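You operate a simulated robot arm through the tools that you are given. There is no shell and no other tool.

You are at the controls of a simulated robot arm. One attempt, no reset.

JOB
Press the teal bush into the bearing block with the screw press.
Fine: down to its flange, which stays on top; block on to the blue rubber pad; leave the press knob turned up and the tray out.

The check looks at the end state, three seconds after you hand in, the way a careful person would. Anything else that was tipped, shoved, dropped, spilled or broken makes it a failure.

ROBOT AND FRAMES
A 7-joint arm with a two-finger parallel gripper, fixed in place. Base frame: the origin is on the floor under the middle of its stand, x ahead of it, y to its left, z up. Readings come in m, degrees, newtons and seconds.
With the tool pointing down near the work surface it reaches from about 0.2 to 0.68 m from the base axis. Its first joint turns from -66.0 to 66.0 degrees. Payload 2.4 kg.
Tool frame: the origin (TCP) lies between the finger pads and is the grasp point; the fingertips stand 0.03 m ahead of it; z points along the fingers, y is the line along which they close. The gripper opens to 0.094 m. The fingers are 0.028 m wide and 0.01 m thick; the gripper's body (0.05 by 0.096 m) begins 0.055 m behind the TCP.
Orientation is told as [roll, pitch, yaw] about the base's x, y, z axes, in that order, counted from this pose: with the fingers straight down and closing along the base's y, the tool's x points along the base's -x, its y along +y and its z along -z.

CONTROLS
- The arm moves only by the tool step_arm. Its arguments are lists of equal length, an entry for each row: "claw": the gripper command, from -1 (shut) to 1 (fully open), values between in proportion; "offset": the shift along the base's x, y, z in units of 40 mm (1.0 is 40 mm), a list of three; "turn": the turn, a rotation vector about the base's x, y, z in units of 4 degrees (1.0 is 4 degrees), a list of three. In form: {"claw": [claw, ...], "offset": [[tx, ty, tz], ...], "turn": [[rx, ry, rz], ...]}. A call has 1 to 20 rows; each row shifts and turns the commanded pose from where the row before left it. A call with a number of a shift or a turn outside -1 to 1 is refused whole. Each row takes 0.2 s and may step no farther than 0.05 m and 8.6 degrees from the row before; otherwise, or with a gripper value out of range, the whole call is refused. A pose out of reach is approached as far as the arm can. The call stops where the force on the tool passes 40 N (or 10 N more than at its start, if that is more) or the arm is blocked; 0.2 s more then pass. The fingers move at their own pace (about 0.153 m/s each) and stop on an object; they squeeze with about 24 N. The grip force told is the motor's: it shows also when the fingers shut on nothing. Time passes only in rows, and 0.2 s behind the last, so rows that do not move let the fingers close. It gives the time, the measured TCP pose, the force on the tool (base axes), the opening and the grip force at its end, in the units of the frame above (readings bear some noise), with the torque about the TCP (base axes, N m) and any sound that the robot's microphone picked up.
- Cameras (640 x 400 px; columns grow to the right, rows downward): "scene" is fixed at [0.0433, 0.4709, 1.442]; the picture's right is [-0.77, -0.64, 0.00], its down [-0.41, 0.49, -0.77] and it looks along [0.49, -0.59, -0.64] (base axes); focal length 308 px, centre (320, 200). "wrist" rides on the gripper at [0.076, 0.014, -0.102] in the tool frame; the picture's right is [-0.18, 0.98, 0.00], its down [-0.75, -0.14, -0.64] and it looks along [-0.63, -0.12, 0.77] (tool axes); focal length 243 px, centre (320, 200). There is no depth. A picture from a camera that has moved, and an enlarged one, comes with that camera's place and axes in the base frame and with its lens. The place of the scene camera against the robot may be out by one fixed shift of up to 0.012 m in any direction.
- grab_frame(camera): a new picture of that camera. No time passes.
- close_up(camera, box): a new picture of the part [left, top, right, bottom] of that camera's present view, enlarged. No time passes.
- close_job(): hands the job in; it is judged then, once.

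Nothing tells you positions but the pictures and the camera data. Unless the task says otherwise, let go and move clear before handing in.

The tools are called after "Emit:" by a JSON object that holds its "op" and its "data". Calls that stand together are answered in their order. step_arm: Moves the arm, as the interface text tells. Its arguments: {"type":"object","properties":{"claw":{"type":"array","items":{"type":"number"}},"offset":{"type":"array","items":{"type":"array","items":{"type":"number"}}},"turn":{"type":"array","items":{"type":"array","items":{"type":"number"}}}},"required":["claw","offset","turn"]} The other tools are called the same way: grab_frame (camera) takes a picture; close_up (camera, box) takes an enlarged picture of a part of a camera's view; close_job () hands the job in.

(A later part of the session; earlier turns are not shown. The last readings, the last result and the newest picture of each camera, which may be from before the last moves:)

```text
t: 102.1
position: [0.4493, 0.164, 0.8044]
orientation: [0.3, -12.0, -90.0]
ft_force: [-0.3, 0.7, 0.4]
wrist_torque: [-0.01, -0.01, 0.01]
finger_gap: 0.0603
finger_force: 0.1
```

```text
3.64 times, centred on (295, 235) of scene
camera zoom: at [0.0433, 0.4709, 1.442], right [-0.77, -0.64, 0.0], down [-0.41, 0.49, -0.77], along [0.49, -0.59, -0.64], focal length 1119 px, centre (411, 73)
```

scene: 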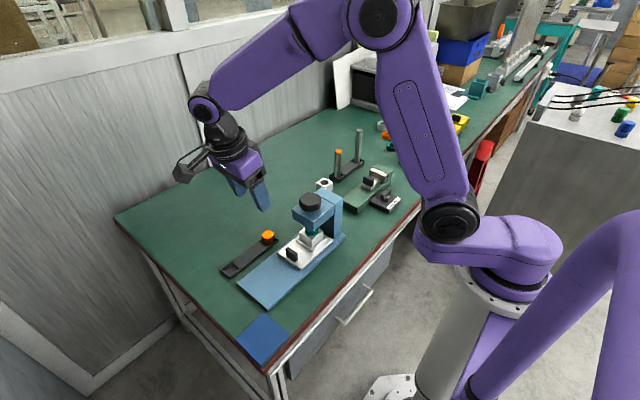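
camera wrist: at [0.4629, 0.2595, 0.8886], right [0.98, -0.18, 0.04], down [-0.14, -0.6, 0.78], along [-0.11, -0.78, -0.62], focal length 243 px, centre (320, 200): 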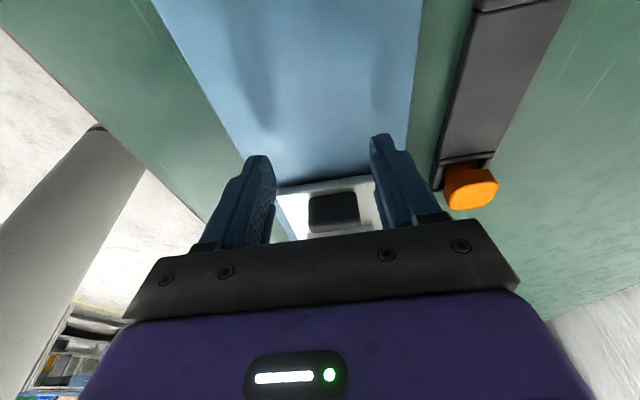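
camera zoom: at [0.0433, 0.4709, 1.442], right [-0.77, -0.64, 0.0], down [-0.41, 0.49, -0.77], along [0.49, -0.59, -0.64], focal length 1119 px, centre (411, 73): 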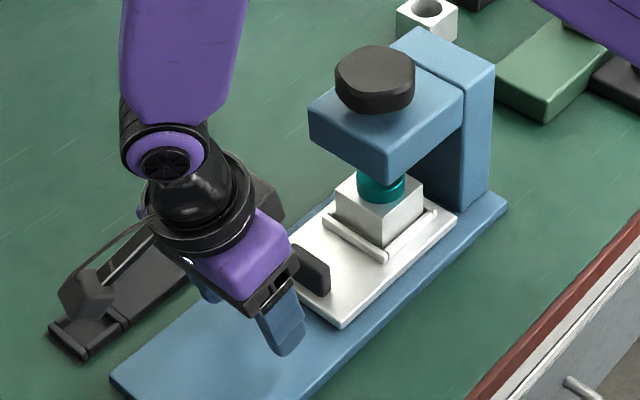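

The fingers are aligned with the handle in x. I'll slide in toward it and close on it.

Emit:
{"op": "step_arm", "data": {"claw": [0.28, 0.28, 0.28, 0.28, 0.28, 0.28, 0.28], "offset": [[0, -0.25, -0.1], [0, -0.25, -0.05], [0, -0.25, 0], [0, -0.25, 0], [0, -0.2, 0], [0, -0.12, 0], [0, 0, 0]], "turn": [[0, 0, 0], [0, 0, 0], [0, 0, 0], [0, 0, 0], [0, 0, 0], [0, 0, 0], [0, 0, 0]]}}

Emit:
{"op": "grab_frame", "data": {"camera": "wrist"}}

Emit:
{"op": "close_up", "data": {"camera": "scene", "box": [240, 180, 350, 290]}}

```text
t: 103.7
position: [0.45, 0.1089, 0.8006]
orientation: [0.3, -12.0, -90.0]
ft_force: [-0.5, 0.4, -0.2]
wrist_torque: [0.03, -0.02, -0.02]
finger_gap: 0.0602
finger_force: 0.0
```

```text
taken
camera wrist: at [0.463, 0.2044, 0.8839], right [0.98, -0.18, 0.04], down [-0.14, -0.6, 0.78], along [-0.11, -0.78, -0.62], focal length 243 px, centre (320, 200)
```

wrist: 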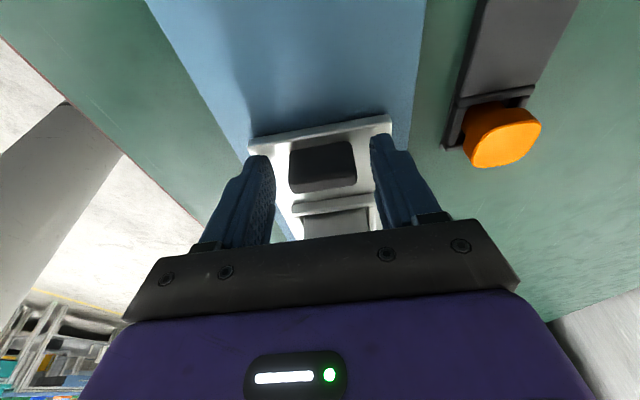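

```text
3.64 times, centred on (295, 235) of scene
camera zoom: at [0.0433, 0.4709, 1.442], right [-0.77, -0.64, 0.0], down [-0.41, 0.49, -0.77], along [0.49, -0.59, -0.64], focal length 1119 px, centre (411, 73)
```

zoom: 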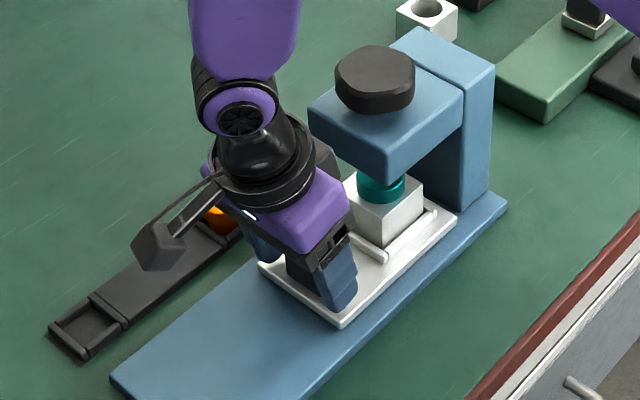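

The handle sits between the fingers. I'll lower 5 mm for a better bite and close.

Emit:
{"op": "step_arm", "data": {"claw": [0.28, 0.28, 0.0, -0.3, -0.3, -0.3], "offset": [[0, 0, -0.12], [0, 0, 0], [0, 0, 0], [0, 0, 0], [0, 0, 0], [0, 0, 0]], "turn": [[0, 0, 0], [0, 0, 0], [0, 0, 0], [0, 0, 0], [0, 0, 0], [0, 0, 0]]}}

Emit:
{"op": "close_up", "data": {"camera": "wrist", "box": [220, 100, 420, 260]}}

Emit:
{"op": "close_up", "data": {"camera": "scene", "box": [270, 200, 350, 280]}}

```text
t: 104.3
position: [0.4508, 0.1102, 0.795]
orientation: [0.2, -12.1, -89.8]
ft_force: [-2.3, 4.3, 6.9]
wrist_torque: [0.19, 0.31, -0.11]
finger_gap: 0.0481
finger_force: 0.8
stopped in row 3: the force on the tool passed its limit at 48 N (the readings are from after the stop); the commanded pose is now the measured one
```

```text
2.50 times, centred on (320, 180) of wrist
camera zoom: at [0.4637, 0.2057, 0.88], right [0.98, -0.18, 0.04], down [-0.14, -0.6, 0.78], along [-0.11, -0.78, -0.62], focal length 606 px, centre (320, 250)
```

zoom: 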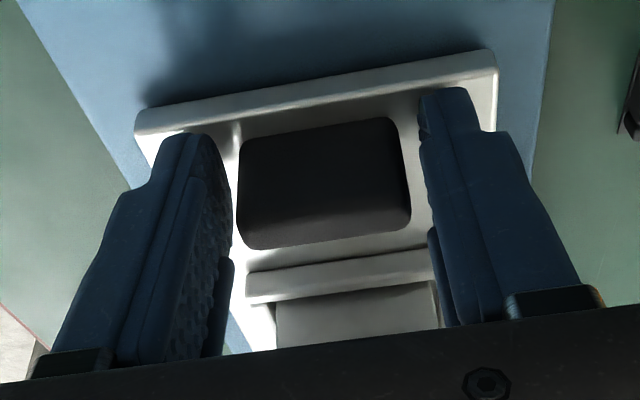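

```text
5.00 times, centred on (310, 240) of scene
camera zoom: at [0.0432, 0.471, 1.442], right [-0.77, -0.64, 0.0], down [-0.41, 0.49, -0.77], along [0.49, -0.59, -0.64], focal length 1538 px, centre (370, 0)
```

zoom: 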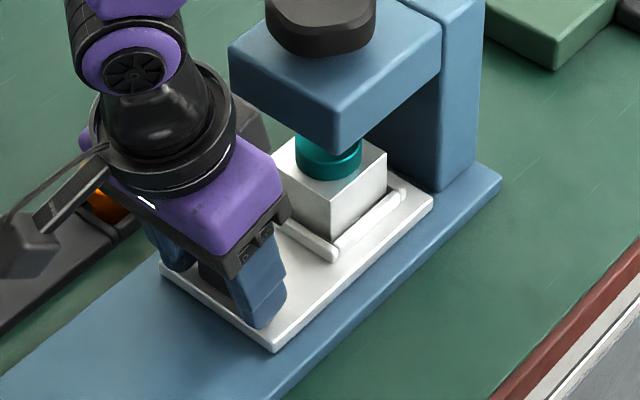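

The fingertips touched the tray, so its top is at about z≈0.763, slightly higher than I estimated. I'll raise 3 mm and close on the handle.

Emit:
{"op": "step_arm", "data": {"claw": [0.03, 0.03, 0.0, -0.3, -0.3, -0.3], "offset": [[0, 0, 0.08], [0, 0, 0], [0, 0, 0], [0, 0, 0], [0, 0, 0], [0, 0, 0]], "turn": [[0, 0, 0], [0, 0, 0], [0, 0, 0], [0, 0, 0], [0, 0, 0], [0, 0, 0]]}}

Emit:
{"op": "close_up", "data": {"camera": "wrist", "box": [220, 100, 420, 260]}}

```text
t: 105.7
position: [0.4495, 0.1085, 0.7986]
orientation: [0.2, -12.2, -90.0]
ft_force: [-9.1, 1.4, 4.6]
wrist_torque: [-0.03, 0.72, -0.37]
finger_gap: 0.0398
finger_force: 44.9
```

```text
2.50 times, centred on (320, 180) of wrist
camera zoom: at [0.4639, 0.2051, 0.8826], right [0.98, -0.18, 0.04], down [-0.14, -0.6, 0.79], along [-0.12, -0.78, -0.62], focal length 606 px, centre (320, 250)
```

zoom: 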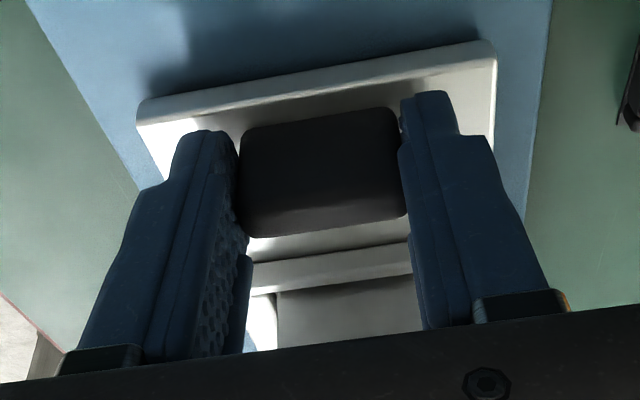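

The handle is firmly gripped with a 39.8 mm gap. I'll pull the tray out slowly along +y.

Emit:
{"op": "step_arm", "data": {"claw": [-0.3, -0.3, -0.3, -0.3, -0.3, -0.3], "offset": [[-0.015, 0.08, 0.01], [0, 0.12, 0], [0, 0.15, 0], [0, 0.15, 0], [0, 0.15, 0], [0, 0, 0]], "turn": [[0, 0, 0], [0, 0, 0], [0, 0, 0], [0, 0, 0], [0, 0, 0], [0, 0, 0]]}}

Emit:
{"op": "close_up", "data": {"camera": "scene", "box": [240, 190, 350, 300]}}

Emit:
{"op": "close_up", "data": {"camera": "wrist", "box": [220, 100, 420, 260]}}

```text
t: 106.8
position: [0.4493, 0.1311, 0.798]
orientation: [0.3, -11.9, -89.8]
ft_force: [4.4, 0.7, -6.7]
wrist_torque: [-0.42, 0.28, -0.09]
finger_gap: 0.0396
finger_force: 44.9
stopped in row 5: the force on the tool passed its limit at 40 N (the readings are from after the stop); the commanded pose is now the measured one
```

```text
3.64 times, centred on (295, 245) of scene
camera zoom: at [0.0435, 0.471, 1.442], right [-0.77, -0.64, 0.0], down [-0.41, 0.49, -0.77], along [0.49, -0.59, -0.64], focal length 1119 px, centre (411, 36)
```

zoom: 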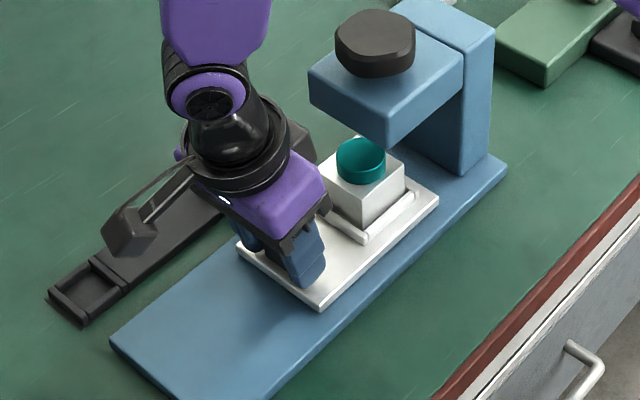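

```text
2.50 times, centred on (320, 180) of wrist
camera zoom: at [0.4636, 0.2279, 0.8832], right [0.98, -0.18, 0.04], down [-0.14, -0.6, 0.78], along [-0.11, -0.78, -0.62], focal length 606 px, centre (320, 250)
```

zoom: 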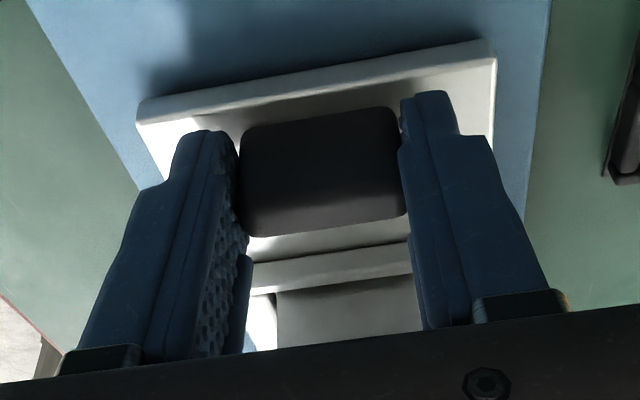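

The tray is sliding out with the handle, and the pressed bush is visible. I'll continue in short bursts, since the stiff grip builds up load.

Emit:
{"op": "step_arm", "data": {"claw": [-0.3, -0.3, -0.3, -0.3, -0.3, -0.3], "offset": [[0, 0.15, 0], [0, 0.15, 0], [0, 0.15, 0], [0, 0.15, 0], [0, 0.15, 0], [0, 0, 0]], "turn": [[0, 0, 0], [0, 0, 0], [0, 0, 0], [0, 0, 0], [0, 0, 0], [0, 0, 0]]}}

Emit:
{"op": "step_arm", "data": {"claw": [-0.3, -0.3, -0.3, -0.3, -0.3, -0.3], "offset": [[0, 0.15, 0], [0, 0.15, 0], [0, 0.15, 0], [0, 0.15, 0], [0, 0.15, 0], [0, 0, 0]], "turn": [[0, 0, 0], [0, 0, 0], [0, 0, 0], [0, 0, 0], [0, 0, 0], [0, 0, 0]]}}

Emit:
{"op": "close_up", "data": {"camera": "scene", "box": [230, 190, 350, 310]}}

```text
t: 108.2
position: [0.4501, 0.1621, 0.7984]
orientation: [0.2, -12.0, -90.1]
ft_force: [5.9, -0.5, -29.3]
wrist_torque: [0.99, 0.39, -0.05]
finger_gap: 0.0396
finger_force: 45.2
```

```text
t: 109.1
position: [0.4503, 0.1787, 0.8009]
orientation: [0.3, -12.0, -90.0]
ft_force: [5.0, 0.3, -9.0]
wrist_torque: [-0.43, 0.17, -0.07]
finger_gap: 0.0399
finger_force: 45.3
stopped in row 4: the force on the tool passed its limit at 41 N (the readings are from after the stop); the commanded pose is now the measured one
```

```text
3.33 times, centred on (290, 250) of scene
camera zoom: at [0.0436, 0.471, 1.442], right [-0.77, -0.64, 0.0], down [-0.41, 0.49, -0.77], along [0.49, -0.59, -0.64], focal length 1025 px, centre (420, 33)
```

zoom: 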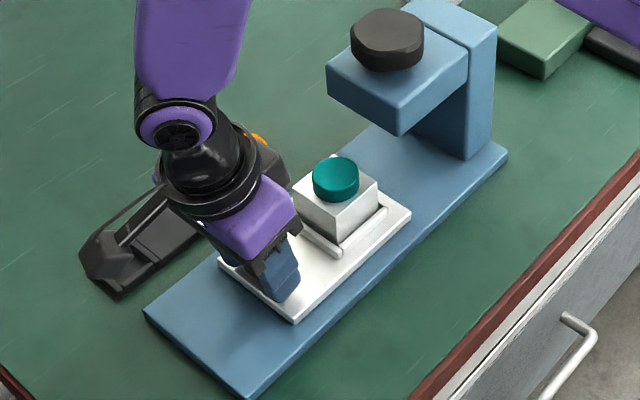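

I'm about 70 mm out with roughly 86 mm to go. I'll continue with a slight downward correction to keep the vertical load small.

Emit:
{"op": "step_arm", "data": {"claw": [-0.3, -0.3, -0.3, -0.3, -0.3, -0.3], "offset": [[0, 0.1, -0.03], [0, 0.15, 0], [0, 0.15, 0], [0, 0.15, 0], [0, 0.15, 0], [0, 0, 0]], "turn": [[0, 0, 0], [0, 0, 0], [0, 0, 0], [0, 0, 0], [0, 0, 0], [0, 0, 0]]}}

Emit:
{"op": "step_arm", "data": {"claw": [-0.3, -0.3, -0.3, -0.3, -0.3, -0.3], "offset": [[0, 0.15, 0], [0, 0.15, 0], [0, 0.15, 0], [0, 0.15, 0], [0, 0.15, 0], [0, 0, 0]], "turn": [[0, 0, 0], [0, 0, 0], [0, 0, 0], [0, 0, 0], [0, 0, 0], [0, 0, 0]]}}

Emit:
{"op": "close_up", "data": {"camera": "scene", "box": [230, 190, 350, 310]}}

```text
t: 110.5
position: [0.4487, 0.2053, 0.8]
orientation: [0.4, -11.9, -89.9]
ft_force: [6.1, -0.1, 32.2]
wrist_torque: [-0.93, 0.79, 0.06]
finger_gap: 0.0399
finger_force: 45.5
```

```text
t: 111.9
position: [0.4503, 0.2378, 0.7994]
orientation: [0.4, -12.0, -90.1]
ft_force: [1.3, 0.4, 12.5]
wrist_torque: [0.76, 0.31, -0.13]
finger_gap: 0.0399
finger_force: 45.0
```

```text
3.33 times, centred on (290, 250) of scene
camera zoom: at [0.0432, 0.4708, 1.4421], right [-0.77, -0.64, 0.0], down [-0.41, 0.49, -0.77], along [0.49, -0.59, -0.64], focal length 1025 px, centre (420, 33)
```

zoom: 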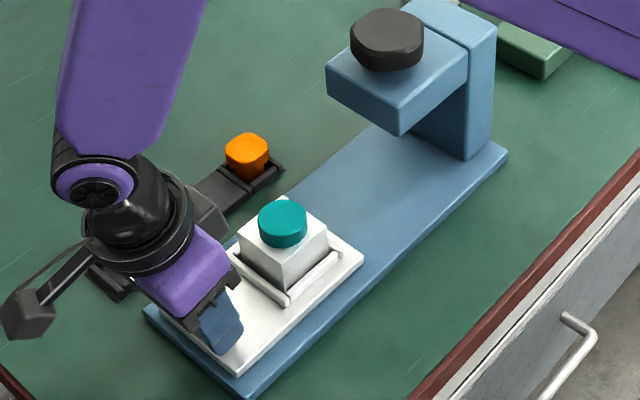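

About 27 mm remain to the original out position. I'll finish the pull slowly and watch for an end stop.

Emit:
{"op": "step_arm", "data": {"claw": [-0.3, -0.3, -0.3, -0.3, -0.3, -0.3, -0.3], "offset": [[0, 0.12, 0], [0, 0.12, 0], [0, 0.12, 0], [0, 0.12, 0], [0, 0.1, 0], [0, 0.08, 0], [0, 0, 0]], "turn": [[0, 0, 0], [0, 0, 0], [0, 0, 0], [0, 0, 0], [0, 0, 0], [0, 0, 0], [0, 0, 0]]}}

Emit:
{"op": "close_up", "data": {"camera": "scene", "box": [220, 220, 310, 310]}}

Emit:
{"op": "close_up", "data": {"camera": "scene", "box": [200, 160, 400, 380]}}

```text
t: 113.5
position: [0.451, 0.2646, 0.7992]
orientation: [0.2, -12.0, -90.0]
ft_force: [10.6, -0.5, -8.9]
wrist_torque: [-0.04, 0.53, -0.2]
finger_gap: 0.0399
finger_force: 45.3
```

```text
4.44 times, centred on (265, 265) of scene
camera zoom: at [0.0437, 0.471, 1.442], right [-0.77, -0.64, 0.0], down [-0.41, 0.49, -0.77], along [0.49, -0.59, -0.64], focal length 1367 px, centre (564, -89)
```

zoom: 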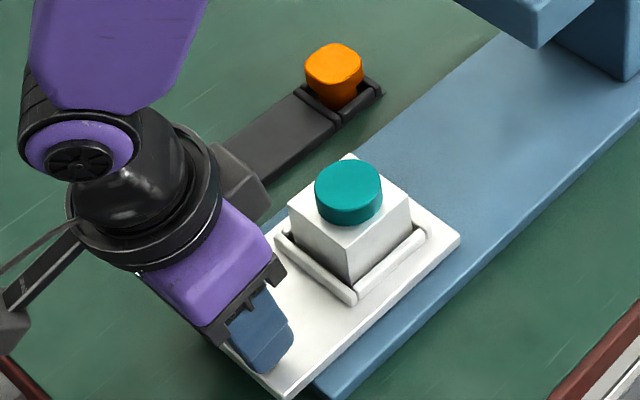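

```text
1.82 times, centred on (300, 270) of scene
camera zoom: at [0.0437, 0.471, 1.442], right [-0.77, -0.64, 0.0], down [-0.41, 0.49, -0.77], along [0.49, -0.59, -0.64], focal length 559 px, centre (356, 73)
```

zoom: 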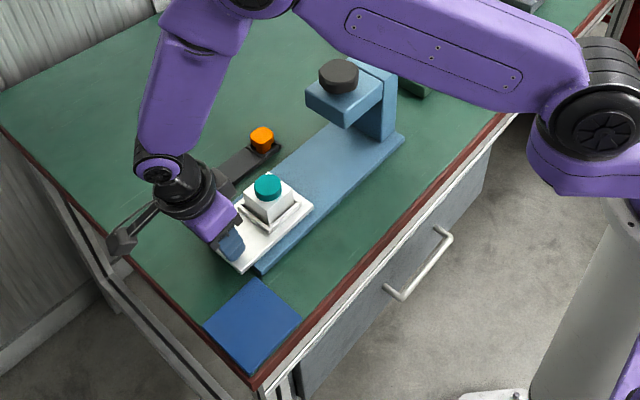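

Compared with the starting picture, the tray is about 5 mm short of its original position. I'll pull a little more.

Emit:
{"op": "step_arm", "data": {"claw": [-0.3, -0.3, -0.3, -0.3], "offset": [[0, 0.07, 0], [0, 0.07, 0], [0, 0, 0], [0, 0, 0]], "turn": [[0, 0, 0], [0, 0, 0], [0, 0, 0], [0, 0, 0]]}}

Emit:
{"op": "close_up", "data": {"camera": "scene", "box": [220, 220, 310, 310]}}

```text
t: 114.5
position: [0.4495, 0.2683, 0.7992]
orientation: [0.3, -12.0, -89.9]
ft_force: [17.0, -0.8, -18.2]
wrist_torque: [-0.4, 0.53, 0.02]
finger_gap: 0.0395
finger_force: 44.6
```

```text
4.44 times, centred on (265, 265) of scene
camera zoom: at [0.044, 0.4711, 1.442], right [-0.77, -0.64, 0.0], down [-0.41, 0.49, -0.77], along [0.49, -0.59, -0.64], focal length 1367 px, centre (564, -89)
```

zoom: 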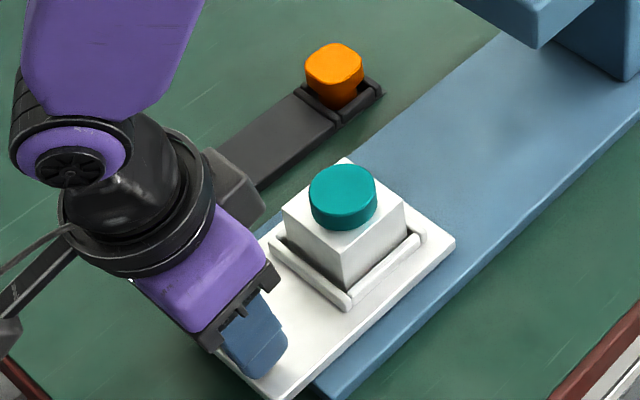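

The tray corner now matches the starting image to within about 2 px, so the tray is out. I'll relieve the load, open the fingers, rise, and straighten the tilt.

Emit:
{"op": "step_arm", "data": {"claw": [-0.3, -0.3, 0.0, 0.3, 0.3, 0.3, 0.3, 0.3, 0.3, 0.3, 0.3, 0.3], "offset": [[0.04, 0, -0.03], [0, 0, 0], [0, 0, 0], [0, 0, 0], [0, 0, 0.2], [0, 0, 0.5], [0, 0, 0.8], [0, 0, 0.8], [0, 0, 0], [0, 0, 0], [0, 0, 0], [0, 0, 0]], "turn": [[0, 0, 0], [0, 0, 0], [0, 0, 0], [0, 0, 0], [0, 0, 0], [0, 0, 0], [0, 0, 0], [0, 0, 0], [1, 0, 0], [1, 0, 0], [1, 0, 0], [0, 0, 0]]}}

Emit:
{"op": "close_up", "data": {"camera": "scene", "box": [220, 220, 310, 310]}}

Emit:
{"op": "grab_frame", "data": {"camera": "wrist"}}

```text
t: 117.1
position: [0.4508, 0.2685, 0.8892]
orientation: [0.4, -0.1, -89.9]
ft_force: [0.1, -0.1, -0.2]
wrist_torque: [0.01, -0.04, 0.0]
finger_gap: 0.0609
finger_force: 0.0
```

```text
4.44 times, centred on (265, 265) of scene
camera zoom: at [0.0433, 0.4709, 1.442], right [-0.77, -0.64, 0.0], down [-0.41, 0.49, -0.77], along [0.49, -0.59, -0.64], focal length 1367 px, centre (564, -89)
```

zoom: 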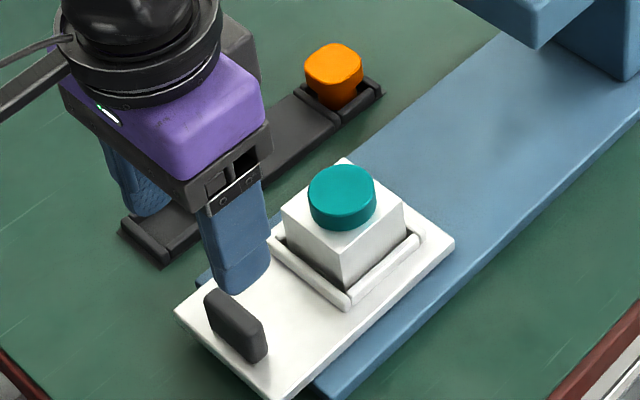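

```text
taken
camera wrist: at [0.4644, 0.3452, 0.992], right [0.98, -0.18, 0.01], down [-0.14, -0.75, 0.64], along [-0.11, -0.63, -0.77], focal length 243 px, centre (320, 200)
```

wrist: 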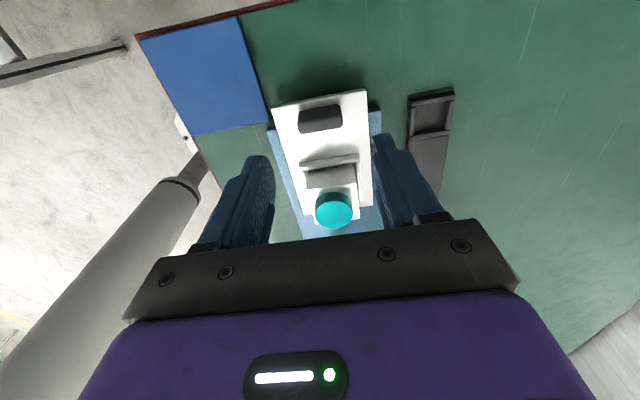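

The tray is back exactly at its original position and the knob is up. Now I'll measure the block and the blue pad for the transfer.

Emit:
{"op": "close_up", "data": {"camera": "wrist", "box": [120, 0, 300, 150]}}

Emit:
{"op": "step_arm", "data": {"claw": [0.6, 0.6, 0.6, 0.6], "offset": [[0, -0.8, 0.2], [0, -0.8, 0.1], [0, -0.6, 0], [0, 0, 0]], "turn": [[0, 0, 0], [0, 0, 0], [0, 0, 0], [0, 0, 0]]}}

Emit:
{"op": "close_up", "data": {"camera": "wrist", "box": [240, 50, 400, 210]}}

Emit:
{"op": "grab_frame", "data": {"camera": "wrist"}}

```text
2.67 times, centred on (210, 75) of wrist
camera zoom: at [0.4644, 0.3452, 0.992], right [0.98, -0.18, 0.01], down [-0.14, -0.75, 0.64], along [-0.11, -0.63, -0.77], focal length 647 px, centre (613, 533)
```

zoom: 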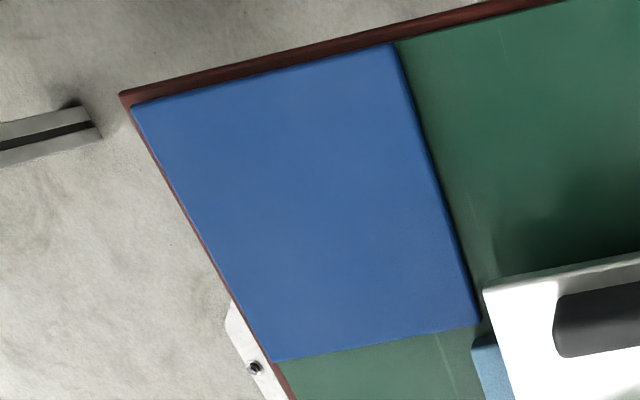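

```text
t: 118.1
position: [0.4501, 0.1783, 0.9002]
orientation: [0.3, 0.0, -90.1]
ft_force: [0.3, 0.1, 0.7]
wrist_torque: [-0.03, -0.02, 0.03]
finger_gap: 0.0752
finger_force: 0.1
```

```text
2.50 times, centred on (320, 130) of wrist
camera zoom: at [0.4643, 0.2559, 1.0031], right [0.98, -0.18, 0.01], down [-0.14, -0.75, 0.64], along [-0.11, -0.63, -0.77], focal length 606 px, centre (320, 375)
```

zoom: 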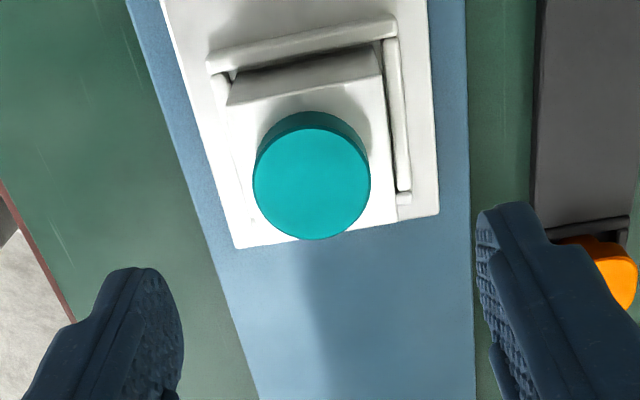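

```text
taken
camera wrist: at [0.4643, 0.2559, 1.0031], right [0.98, -0.18, 0.01], down [-0.14, -0.75, 0.64], along [-0.11, -0.63, -0.77], focal length 243 px, centre (320, 200)
```

wrist: 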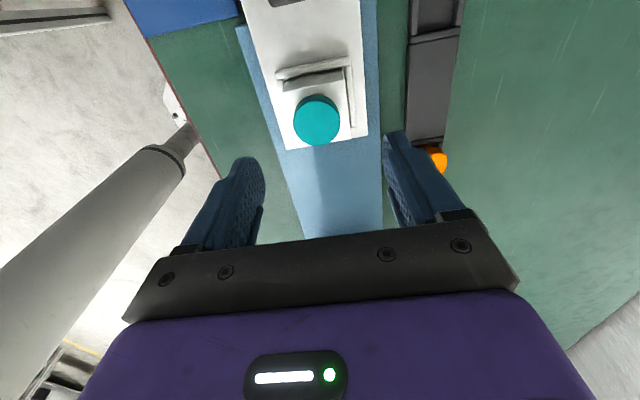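

The pad is centred at about (0.353, 0.302) and the block at about (0.448, 0.181). I'll centre over the block and descend so the fingertips stay above the nest ridges, then inspect.

Emit:
{"op": "step_arm", "data": {"claw": [0.6, 0.6, 0.6, 0.6, 0.6], "offset": [[-0.04, 0.07, -0.6], [0, 0, -0.7], [0, 0, -0.6], [0, 0, -0.3], [0, 0, 0]], "turn": [[0, 0, 0], [0, 0, 0], [0, 0, 0], [0, 0, 0], [0, 0, 0]]}}

Emit:
{"op": "close_up", "data": {"camera": "wrist", "box": [220, 80, 420, 260]}}

Emit:
{"op": "close_up", "data": {"camera": "scene", "box": [240, 230, 310, 300]}}

```text
t: 119.3
position: [0.4504, 0.184, 0.8141]
orientation: [0.3, 0.1, -89.9]
ft_force: [0.4, 0.6, 0.2]
wrist_torque: [0.0, 0.0, -0.01]
finger_gap: 0.0752
finger_force: 0.0
```

```text
2.22 times, centred on (320, 170) of wrist
camera zoom: at [0.4645, 0.2604, 0.9162], right [0.98, -0.18, 0.01], down [-0.14, -0.75, 0.64], along [-0.11, -0.63, -0.77], focal length 539 px, centre (320, 267)
```

zoom: 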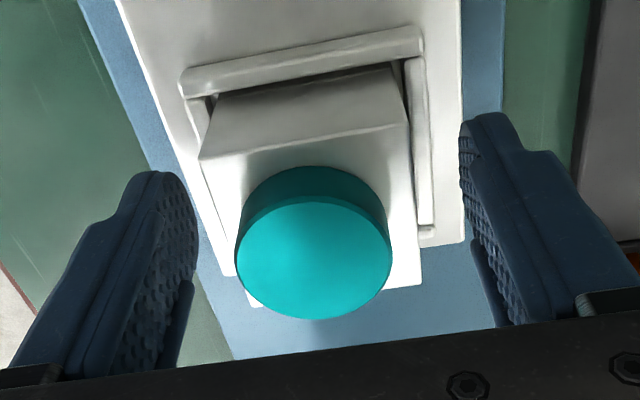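

```text
5.71 times, centred on (275, 265) of scene
camera zoom: at [0.0433, 0.4709, 1.442], right [-0.77, -0.64, 0.0], down [-0.41, 0.49, -0.77], along [0.49, -0.59, -0.64], focal length 1758 px, centre (577, -171)
```

zoom: 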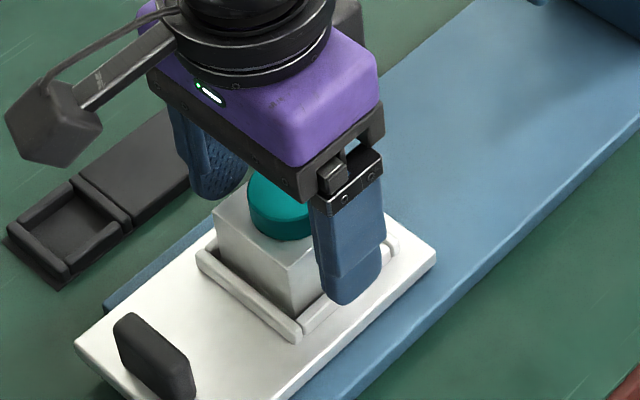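

The fingers straddle the block with the tips just above the ridges. I'll shift 1.6 mm in -x, lower slightly, and close on the block.

Emit:
{"op": "step_arm", "data": {"claw": [0.6, 0.6, 0.3, 0.1, -0.2, -0.2, -0.2], "offset": [[-0.04, 0, -0.08], [0, 0, 0], [0, 0, 0], [0, 0, 0], [0, 0, 0], [0, 0, 0], [0, 0, 0]], "turn": [[0, 0, 0], [0, 0, 0], [0, 0, 0], [0, 0, 0], [0, 0, 0], [0, 0, 0], [0, 0, 0]]}}

Emit:
{"op": "close_up", "data": {"camera": "wrist", "box": [220, 80, 420, 260]}}

Emit:
{"op": "close_up", "data": {"camera": "scene", "box": [240, 230, 310, 300]}}

```text
t: 120.9
position: [0.4492, 0.1828, 0.8111]
orientation: [0.3, 0.0, -90.0]
ft_force: [0.2, -0.1, 0.4]
wrist_torque: [0.06, 0.1, 0.0]
finger_gap: 0.0496
finger_force: 23.5
```

```text
2.22 times, centred on (320, 170) of wrist
camera zoom: at [0.4629, 0.2596, 0.9125], right [0.98, -0.18, 0.0], down [-0.14, -0.75, 0.64], along [-0.11, -0.63, -0.77], focal length 539 px, centre (320, 267)
```

zoom: 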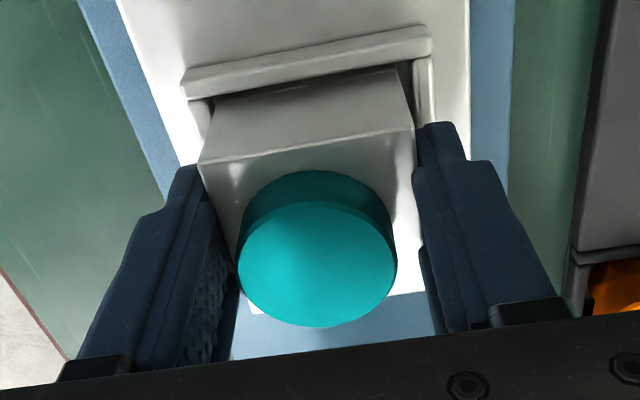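

```text
5.71 times, centred on (275, 265) of scene
camera zoom: at [0.0433, 0.4709, 1.442], right [-0.77, -0.64, 0.0], down [-0.41, 0.49, -0.77], along [0.49, -0.59, -0.64], focal length 1758 px, centre (577, -171)
```

zoom: 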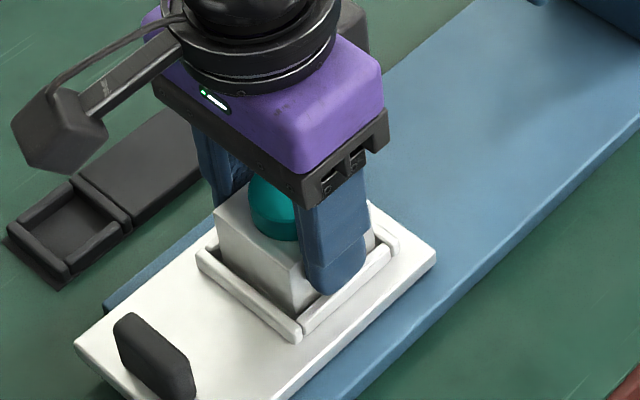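

The block is gripped at 49.6 mm with 23.5 N. I'll lift slowly and check that it rises cleanly.

Emit:
{"op": "step_arm", "data": {"claw": [-0.2, -0.2, -0.2, -0.2, -0.2], "offset": [[0, 0, 0.15], [0, 0, 0.3], [0, 0, 0.4], [0, 0, 0.5], [0, 0, 0]], "turn": [[0, 0, 0], [0, 0, 0], [0, 0, 0], [0, 0, 0], [0, 0, 0]]}}

Emit:
{"op": "close_up", "data": {"camera": "scene", "box": [230, 210, 320, 300]}}

Emit:
{"op": "close_up", "data": {"camera": "wrist", "box": [220, 80, 420, 260]}}

```text
t: 122.1
position: [0.4486, 0.1821, 0.8634]
orientation: [0.3, 0.1, -90.0]
ft_force: [-0.3, 0.9, -2.8]
wrist_torque: [0.0, -0.03, -0.05]
finger_gap: 0.0498
finger_force: 23.4
```

```text
4.44 times, centred on (275, 255) of scene
camera zoom: at [0.0433, 0.4709, 1.442], right [-0.77, -0.64, 0.0], down [-0.41, 0.49, -0.77], along [0.49, -0.59, -0.64], focal length 1367 px, centre (520, -44)
```

zoom: 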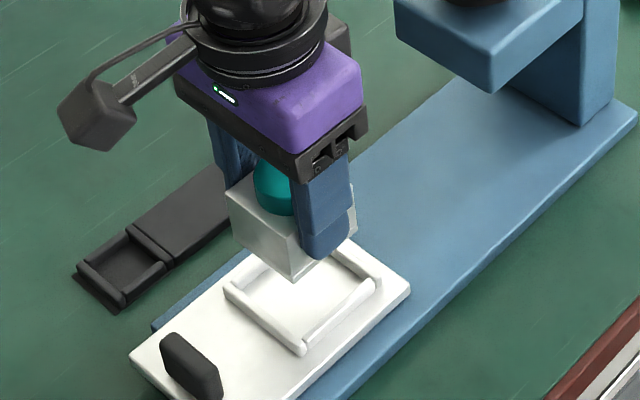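

```text
2.22 times, centred on (320, 170) of wrist
camera zoom: at [0.4625, 0.2594, 0.9655], right [0.98, -0.18, 0.0], down [-0.14, -0.75, 0.64], along [-0.11, -0.63, -0.77], focal length 539 px, centre (320, 267)
```

zoom: 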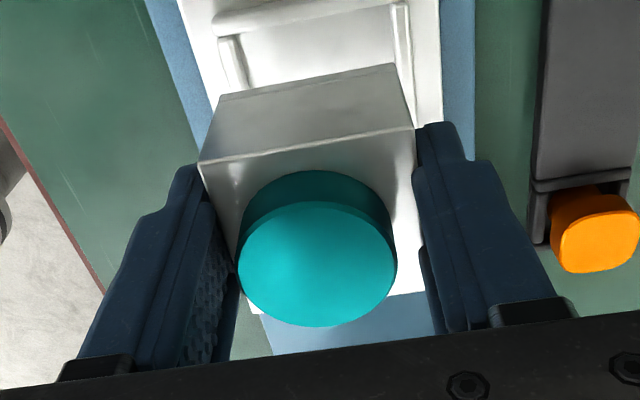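

The block came up cleanly with the bush seated in it. I'll carry it over to the pad centre at about (0.353, 0.302).

Emit:
{"op": "step_arm", "data": {"claw": [-0.2, -0.2, -0.2, -0.2, -0.2, -0.2, -0.2, -0.2, -0.2, -0.2, -0.2], "offset": [[0, 0, 0.5], [-0.295, 0.378, 0], [-0.295, 0.378, 0], [-0.295, 0.378, 0], [-0.295, 0.378, 0], [-0.295, 0.378, 0], [-0.295, 0.378, 0], [-0.295, 0.378, 0], [-0.295, 0.378, 0], [0, 0, 0], [0, 0, 0]], "turn": [[0, 0, 0], [0, 0, 0], [0, 0, 0], [0, 0, 0], [0, 0, 0], [0, 0, 0], [0, 0, 0], [0, 0, 0], [0, 0, 0], [0, 0, 0], [0, 0, 0]]}}

Emit:
{"op": "grab_frame", "data": {"camera": "wrist"}}

Emit:
{"op": "close_up", "data": {"camera": "scene", "box": [210, 240, 330, 380]}}

```text
t: 124.5
position: [0.3538, 0.3045, 0.8847]
orientation: [0.3, 0.1, -90.0]
ft_force: [0.3, 0.3, -3.1]
wrist_torque: [0.01, -0.01, 0.0]
finger_gap: 0.0498
finger_force: 23.8
```

```text
taken
camera wrist: at [0.3669, 0.3821, 0.9875], right [0.98, -0.18, 0.01], down [-0.14, -0.75, 0.64], along [-0.11, -0.63, -0.77], focal length 243 px, centre (320, 200)
```

wrist: 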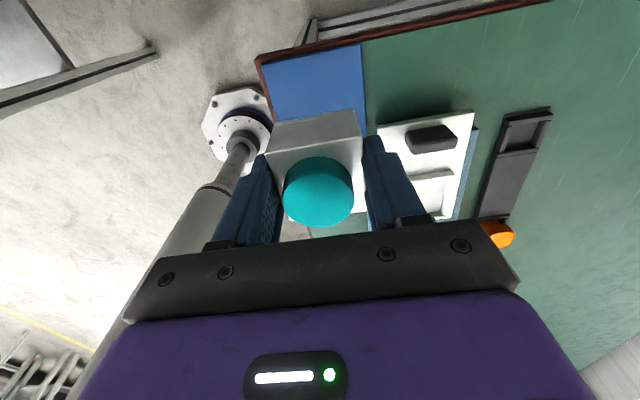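

```text
2.86 times, centred on (270, 310) of scene
camera zoom: at [0.0433, 0.4709, 1.442], right [-0.77, -0.64, 0.0], down [-0.41, 0.49, -0.77], along [0.49, -0.59, -0.64], focal length 879 px, centre (463, -114)
```

zoom: 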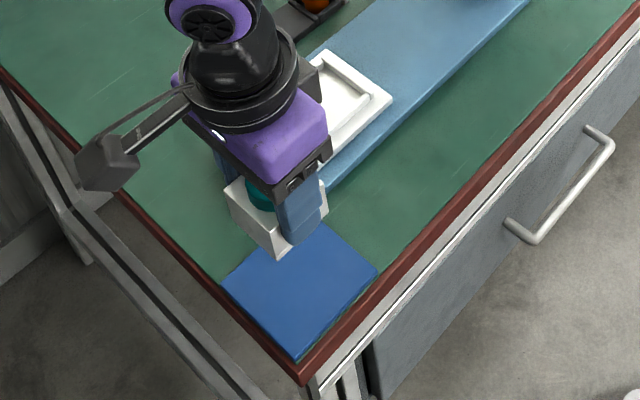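

The block is over the pad centre, to within a couple of millimetres. I'll lower it, quickly at first and then in small steps with force monitoring.

Emit:
{"op": "step_arm", "data": {"claw": [-0.2, -0.2, -0.2, -0.2, -0.2, -0.2], "offset": [[0, 0, -0.4], [0, 0, -0.4], [0, 0, -0.4], [0, 0, -0.4], [0, 0, 0], [0, 0, 0]], "turn": [[0, 0, 0], [0, 0, 0], [0, 0, 0], [0, 0, 0], [0, 0, 0], [0, 0, 0]]}}

Emit:
{"op": "close_up", "data": {"camera": "scene", "box": [210, 240, 330, 380]}}

Emit:
{"op": "close_up", "data": {"camera": "wrist", "box": [220, 40, 420, 240]}}

```text
t: 125.9
position: [0.3517, 0.3028, 0.8203]
orientation: [0.3, 0.0, -90.0]
ft_force: [-0.7, 0.4, -2.6]
wrist_torque: [0.02, -0.01, 0.05]
finger_gap: 0.0496
finger_force: 24.4
```

```text
2.86 times, centred on (270, 310) of scene
camera zoom: at [0.0433, 0.4709, 1.442], right [-0.77, -0.64, 0.0], down [-0.41, 0.49, -0.77], along [0.49, -0.59, -0.64], focal length 879 px, centre (463, -114)
```

zoom: 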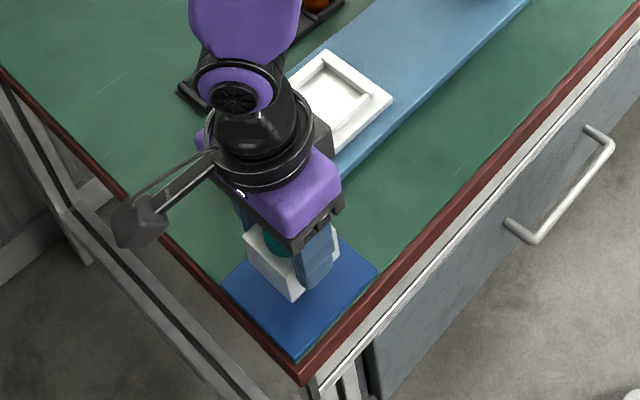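

```text
2.00 times, centred on (320, 140) of wrist
camera zoom: at [0.3654, 0.3802, 0.9231], right [0.98, -0.18, 0.01], down [-0.14, -0.75, 0.64], along [-0.11, -0.63, -0.77], focal length 485 px, centre (320, 320)
```

zoom: 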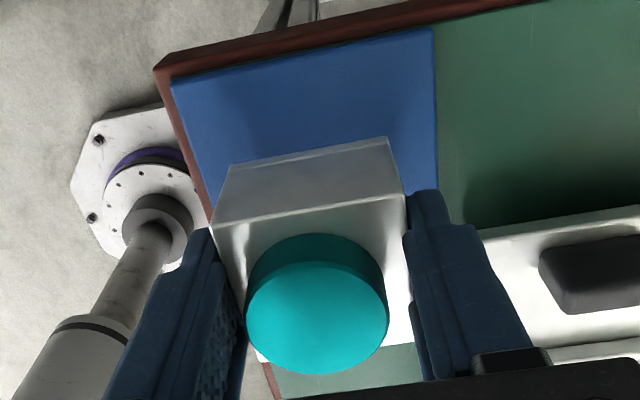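

About 20 mm remain to the pad, and the block looks well inside its outline. I'll lower in 2 mm steps until contact.

Emit:
{"op": "step_arm", "data": {"claw": [-0.2, -0.2, -0.2, -0.2, -0.2, -0.2, -0.2, -0.2], "offset": [[0, 0, -0.06], [0, 0, -0.06], [0, 0, -0.06], [0, 0, -0.06], [0, 0, -0.06], [0, 0, -0.06], [0, 0, -0.05], [0, 0, 0]], "turn": [[0, 0, 0], [0, 0, 0], [0, 0, 0], [0, 0, 0], [0, 0, 0], [0, 0, 0], [0, 0, 0], [0, 0, 0]]}}

Emit:
{"op": "close_up", "data": {"camera": "wrist", "box": [220, 40, 420, 240]}}

Emit:
{"op": "close_up", "data": {"camera": "scene", "box": [230, 280, 320, 370]}}

```text
t: 127.7
position: [0.3535, 0.3049, 0.8052]
orientation: [0.2, 0.0, -90.0]
ft_force: [-0.4, -0.5, -3.1]
wrist_torque: [-0.01, 0.06, -0.03]
finger_gap: 0.05
finger_force: 23.9
```

```text
2.00 times, centred on (320, 140) of wrist
camera zoom: at [0.3671, 0.3813, 0.9063], right [0.98, -0.18, 0.01], down [-0.14, -0.75, 0.64], along [-0.11, -0.63, -0.77], focal length 485 px, centre (320, 320)
```

zoom: 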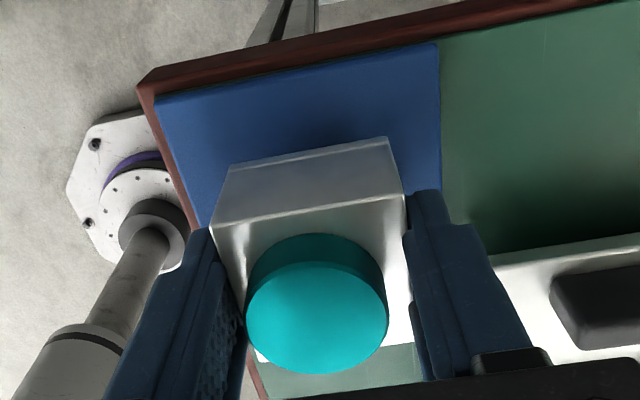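

```text
4.44 times, centred on (275, 325) of scene
camera zoom: at [0.0433, 0.4709, 1.442], right [-0.77, -0.64, 0.0], down [-0.41, 0.49, -0.77], along [0.49, -0.59, -0.64], focal length 1367 px, centre (520, -356)
```

zoom: 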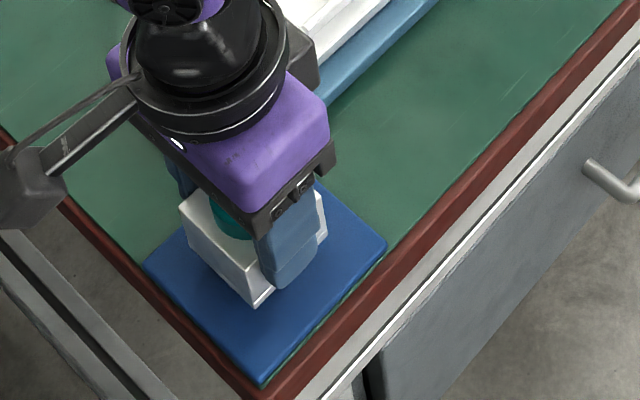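

There is no contact yet, so I'll keep lowering.

Emit:
{"op": "step_arm", "data": {"claw": [-0.2, -0.2, -0.2, -0.2, -0.2], "offset": [[0, 0, -0.05], [0, 0, -0.05], [0, 0, -0.05], [0, 0, 0], [0, 0, 0]], "turn": [[0, 0, 0], [0, 0, 0], [0, 0, 0], [0, 0, 0], [0, 0, 0]]}}

Emit:
{"op": "close_up", "data": {"camera": "scene", "box": [240, 300, 300, 360]}}

```text
t: 128.9
position: [0.3529, 0.3028, 0.7979]
orientation: [0.3, 0.0, -90.0]
ft_force: [-0.5, 0.2, -3.4]
wrist_torque: [0.01, 0.02, 0.0]
finger_gap: 0.0498
finger_force: 24.3
```

```text
6.67 times, centred on (270, 330) of scene
camera zoom: at [0.0433, 0.4709, 1.442], right [-0.77, -0.64, 0.0], down [-0.41, 0.49, -0.77], along [0.49, -0.59, -0.64], focal length 2051 px, centre (653, -667)
```

zoom: 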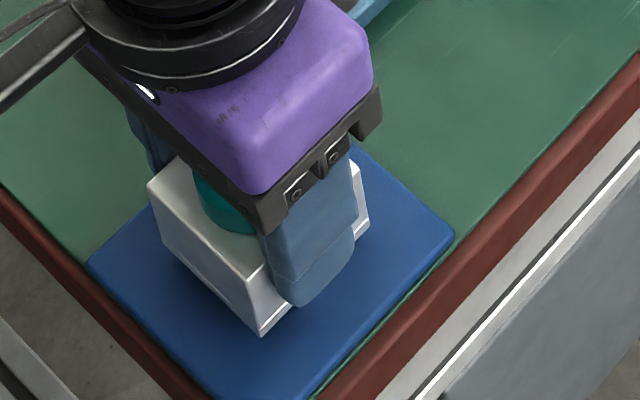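

Still no contact, but the gap is closing. I'll continue in smaller steps.

Emit:
{"op": "step_arm", "data": {"claw": [-0.2, -0.2, -0.2, -0.2, -0.2], "offset": [[0, 0, -0.04], [0, 0, -0.04], [0, 0, -0.04], [0, 0, 0], [0, 0, 0]], "turn": [[0, 0, 0], [0, 0, 0], [0, 0, 0], [0, 0, 0], [0, 0, 0]]}}

Emit:
{"op": "close_up", "data": {"camera": "scene", "box": [240, 300, 300, 360]}}

```text
t: 130.1
position: [0.3545, 0.303, 0.7921]
orientation: [0.3, 0.0, -90.1]
ft_force: [0.4, -0.9, 4.7]
wrist_torque: [-0.2, 0.22, 0.02]
finger_gap: 0.05
finger_force: 23.8
```

```text
6.67 times, centred on (270, 330) of scene
camera zoom: at [0.0433, 0.4708, 1.4421], right [-0.77, -0.64, 0.0], down [-0.41, 0.49, -0.77], along [0.49, -0.59, -0.64], focal length 2051 px, centre (653, -667)
```

zoom: 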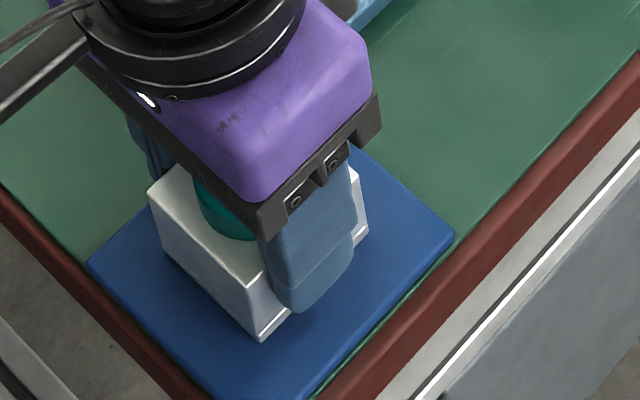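

Contact with the pad is made (Fz +4.7 N), and the block sits well within the pad's margins. I'll open the fingers gently and rise straight up.

Emit:
{"op": "step_arm", "data": {"claw": [-0.2, 0.15, 0.3, 0.5, 0.5, 0.5, 0.5, 0.5, 0.5, 0.5], "offset": [[0, 0, -0.01], [0, 0, 0], [0, 0, 0], [0, 0, 0], [0, 0, 0], [0, 0, 0.2], [0, 0, 0.5], [0, 0, 0.8], [0, 0, 0.8], [0, 0, 0]], "turn": [[0, 0, 0], [0, 0, 0], [0, 0, 0], [0, 0, 0], [0, 0, 0], [0, 0, 0], [0, 0, 0], [0, 0, 0], [0, 0, 0], [0, 0, 0]]}}

Emit:
{"op": "close_up", "data": {"camera": "scene", "box": [220, 270, 320, 370]}}

Emit:
{"op": "close_up", "data": {"camera": "wrist", "box": [220, 20, 420, 220]}}

```text
t: 132.3
position: [0.3494, 0.3044, 0.8857]
orientation: [0.3, 0.0, -89.9]
ft_force: [-0.5, 0.2, -0.3]
wrist_torque: [0.03, -0.03, 0.0]
finger_gap: 0.0705
finger_force: 0.0
```

```text
4.00 times, centred on (270, 320) of scene
camera zoom: at [0.0433, 0.4709, 1.442], right [-0.77, -0.64, 0.0], down [-0.41, 0.49, -0.77], along [0.49, -0.59, -0.64], focal length 1230 px, centre (520, -280)
```

zoom: 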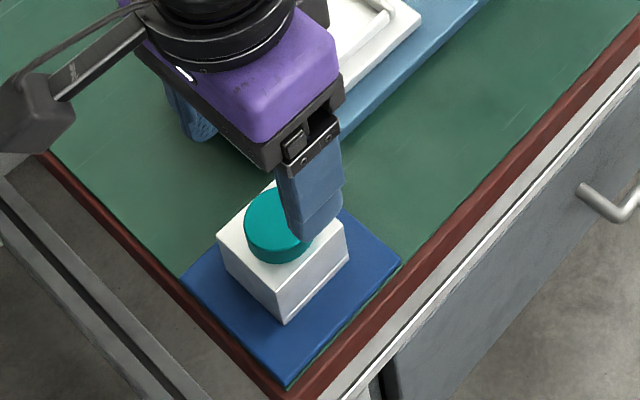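

```text
2.00 times, centred on (320, 120) of wrist
camera zoom: at [0.3627, 0.3816, 0.9875], right [0.98, -0.18, 0.0], down [-0.14, -0.75, 0.64], along [-0.11, -0.63, -0.77], focal length 485 px, centre (320, 360)
```

zoom: 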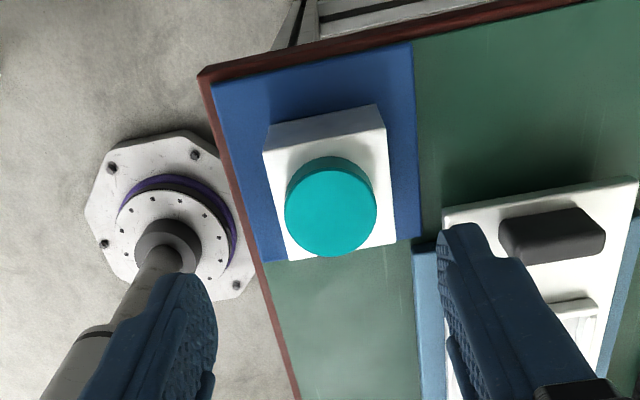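

The block stands upright on the pad and is centred within a few millimetres, with roughly 18 mm of margin all round. I'll move the arm up and clear, then inspect the whole scene.

Emit:
{"op": "step_arm", "data": {"claw": [0.5, 0.5, 0.5, 0.5, 0.5, 0.5, 0.5, 0.5, 0.5], "offset": [[0, 0, 0.9], [0, 0, 0.9], [0, 0, 0.9], [0, 0, 0.9], [-0.3, -0.6, 0.7], [-0.3, -0.8, 0.5], [-0.3, -0.8, 0.3], [-0.3, -0.8, 0], [0, 0, 0]], "turn": [[0, 0, 0], [0, 0, 0], [0, 0, 0], [0, 0, 0], [0, 0, 0], [0, 0, 0], [0, 0, 0], [0, 0, 0], [0, 0, 0]]}}

Emit:
{"op": "grab_frame", "data": {"camera": "scene"}}

Emit:
{"op": "close_up", "data": {"camera": "scene", "box": [235, 300, 300, 365]}}

Emit:
{"op": "close_up", "data": {"camera": "scene", "box": [220, 180, 360, 320]}}

```text
t: 134.3
position: [0.3059, 0.182, 1.0868]
orientation: [0.3, 0.0, -89.9]
ft_force: [0.1, -0.5, 0.6]
wrist_torque: [-0.01, 0.0, 0.0]
finger_gap: 0.0707
finger_force: 0.0
```

```text
taken
```

scene: 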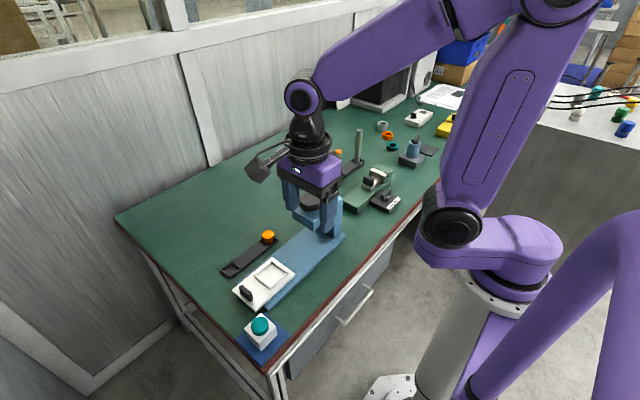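

```text
6.15 times, centred on (268, 332) of scene
camera zoom: at [0.0433, 0.4709, 1.442], right [-0.77, -0.64, 0.0], down [-0.41, 0.49, -0.77], along [0.49, -0.59, -0.64], focal length 1893 px, centre (643, -615)
```

zoom: 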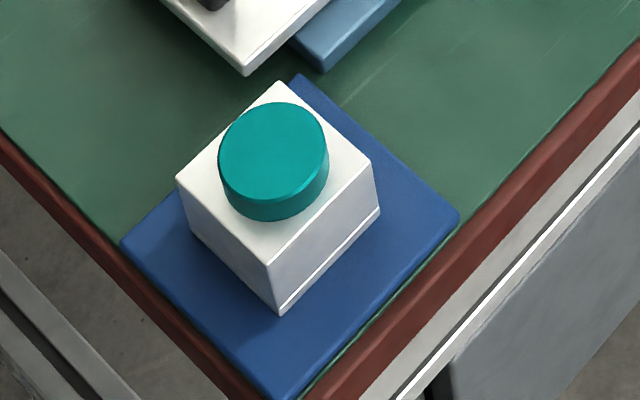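

```text
2.86 times, centred on (290, 250) of scene
camera zoom: at [0.0433, 0.4709, 1.442], right [-0.77, -0.64, 0.0], down [-0.41, 0.49, -0.77], along [0.49, -0.59, -0.64], focal length 879 px, centre (406, 57)
```

zoom: 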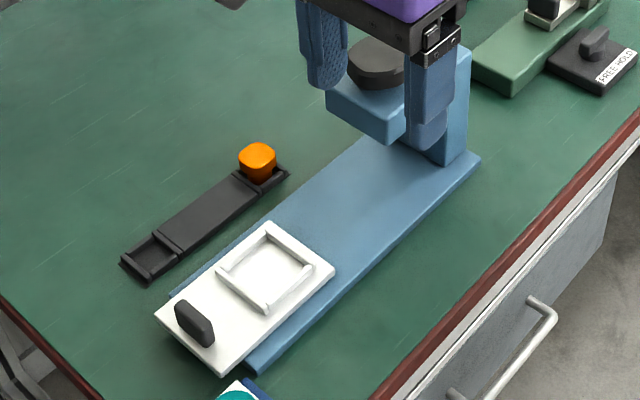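

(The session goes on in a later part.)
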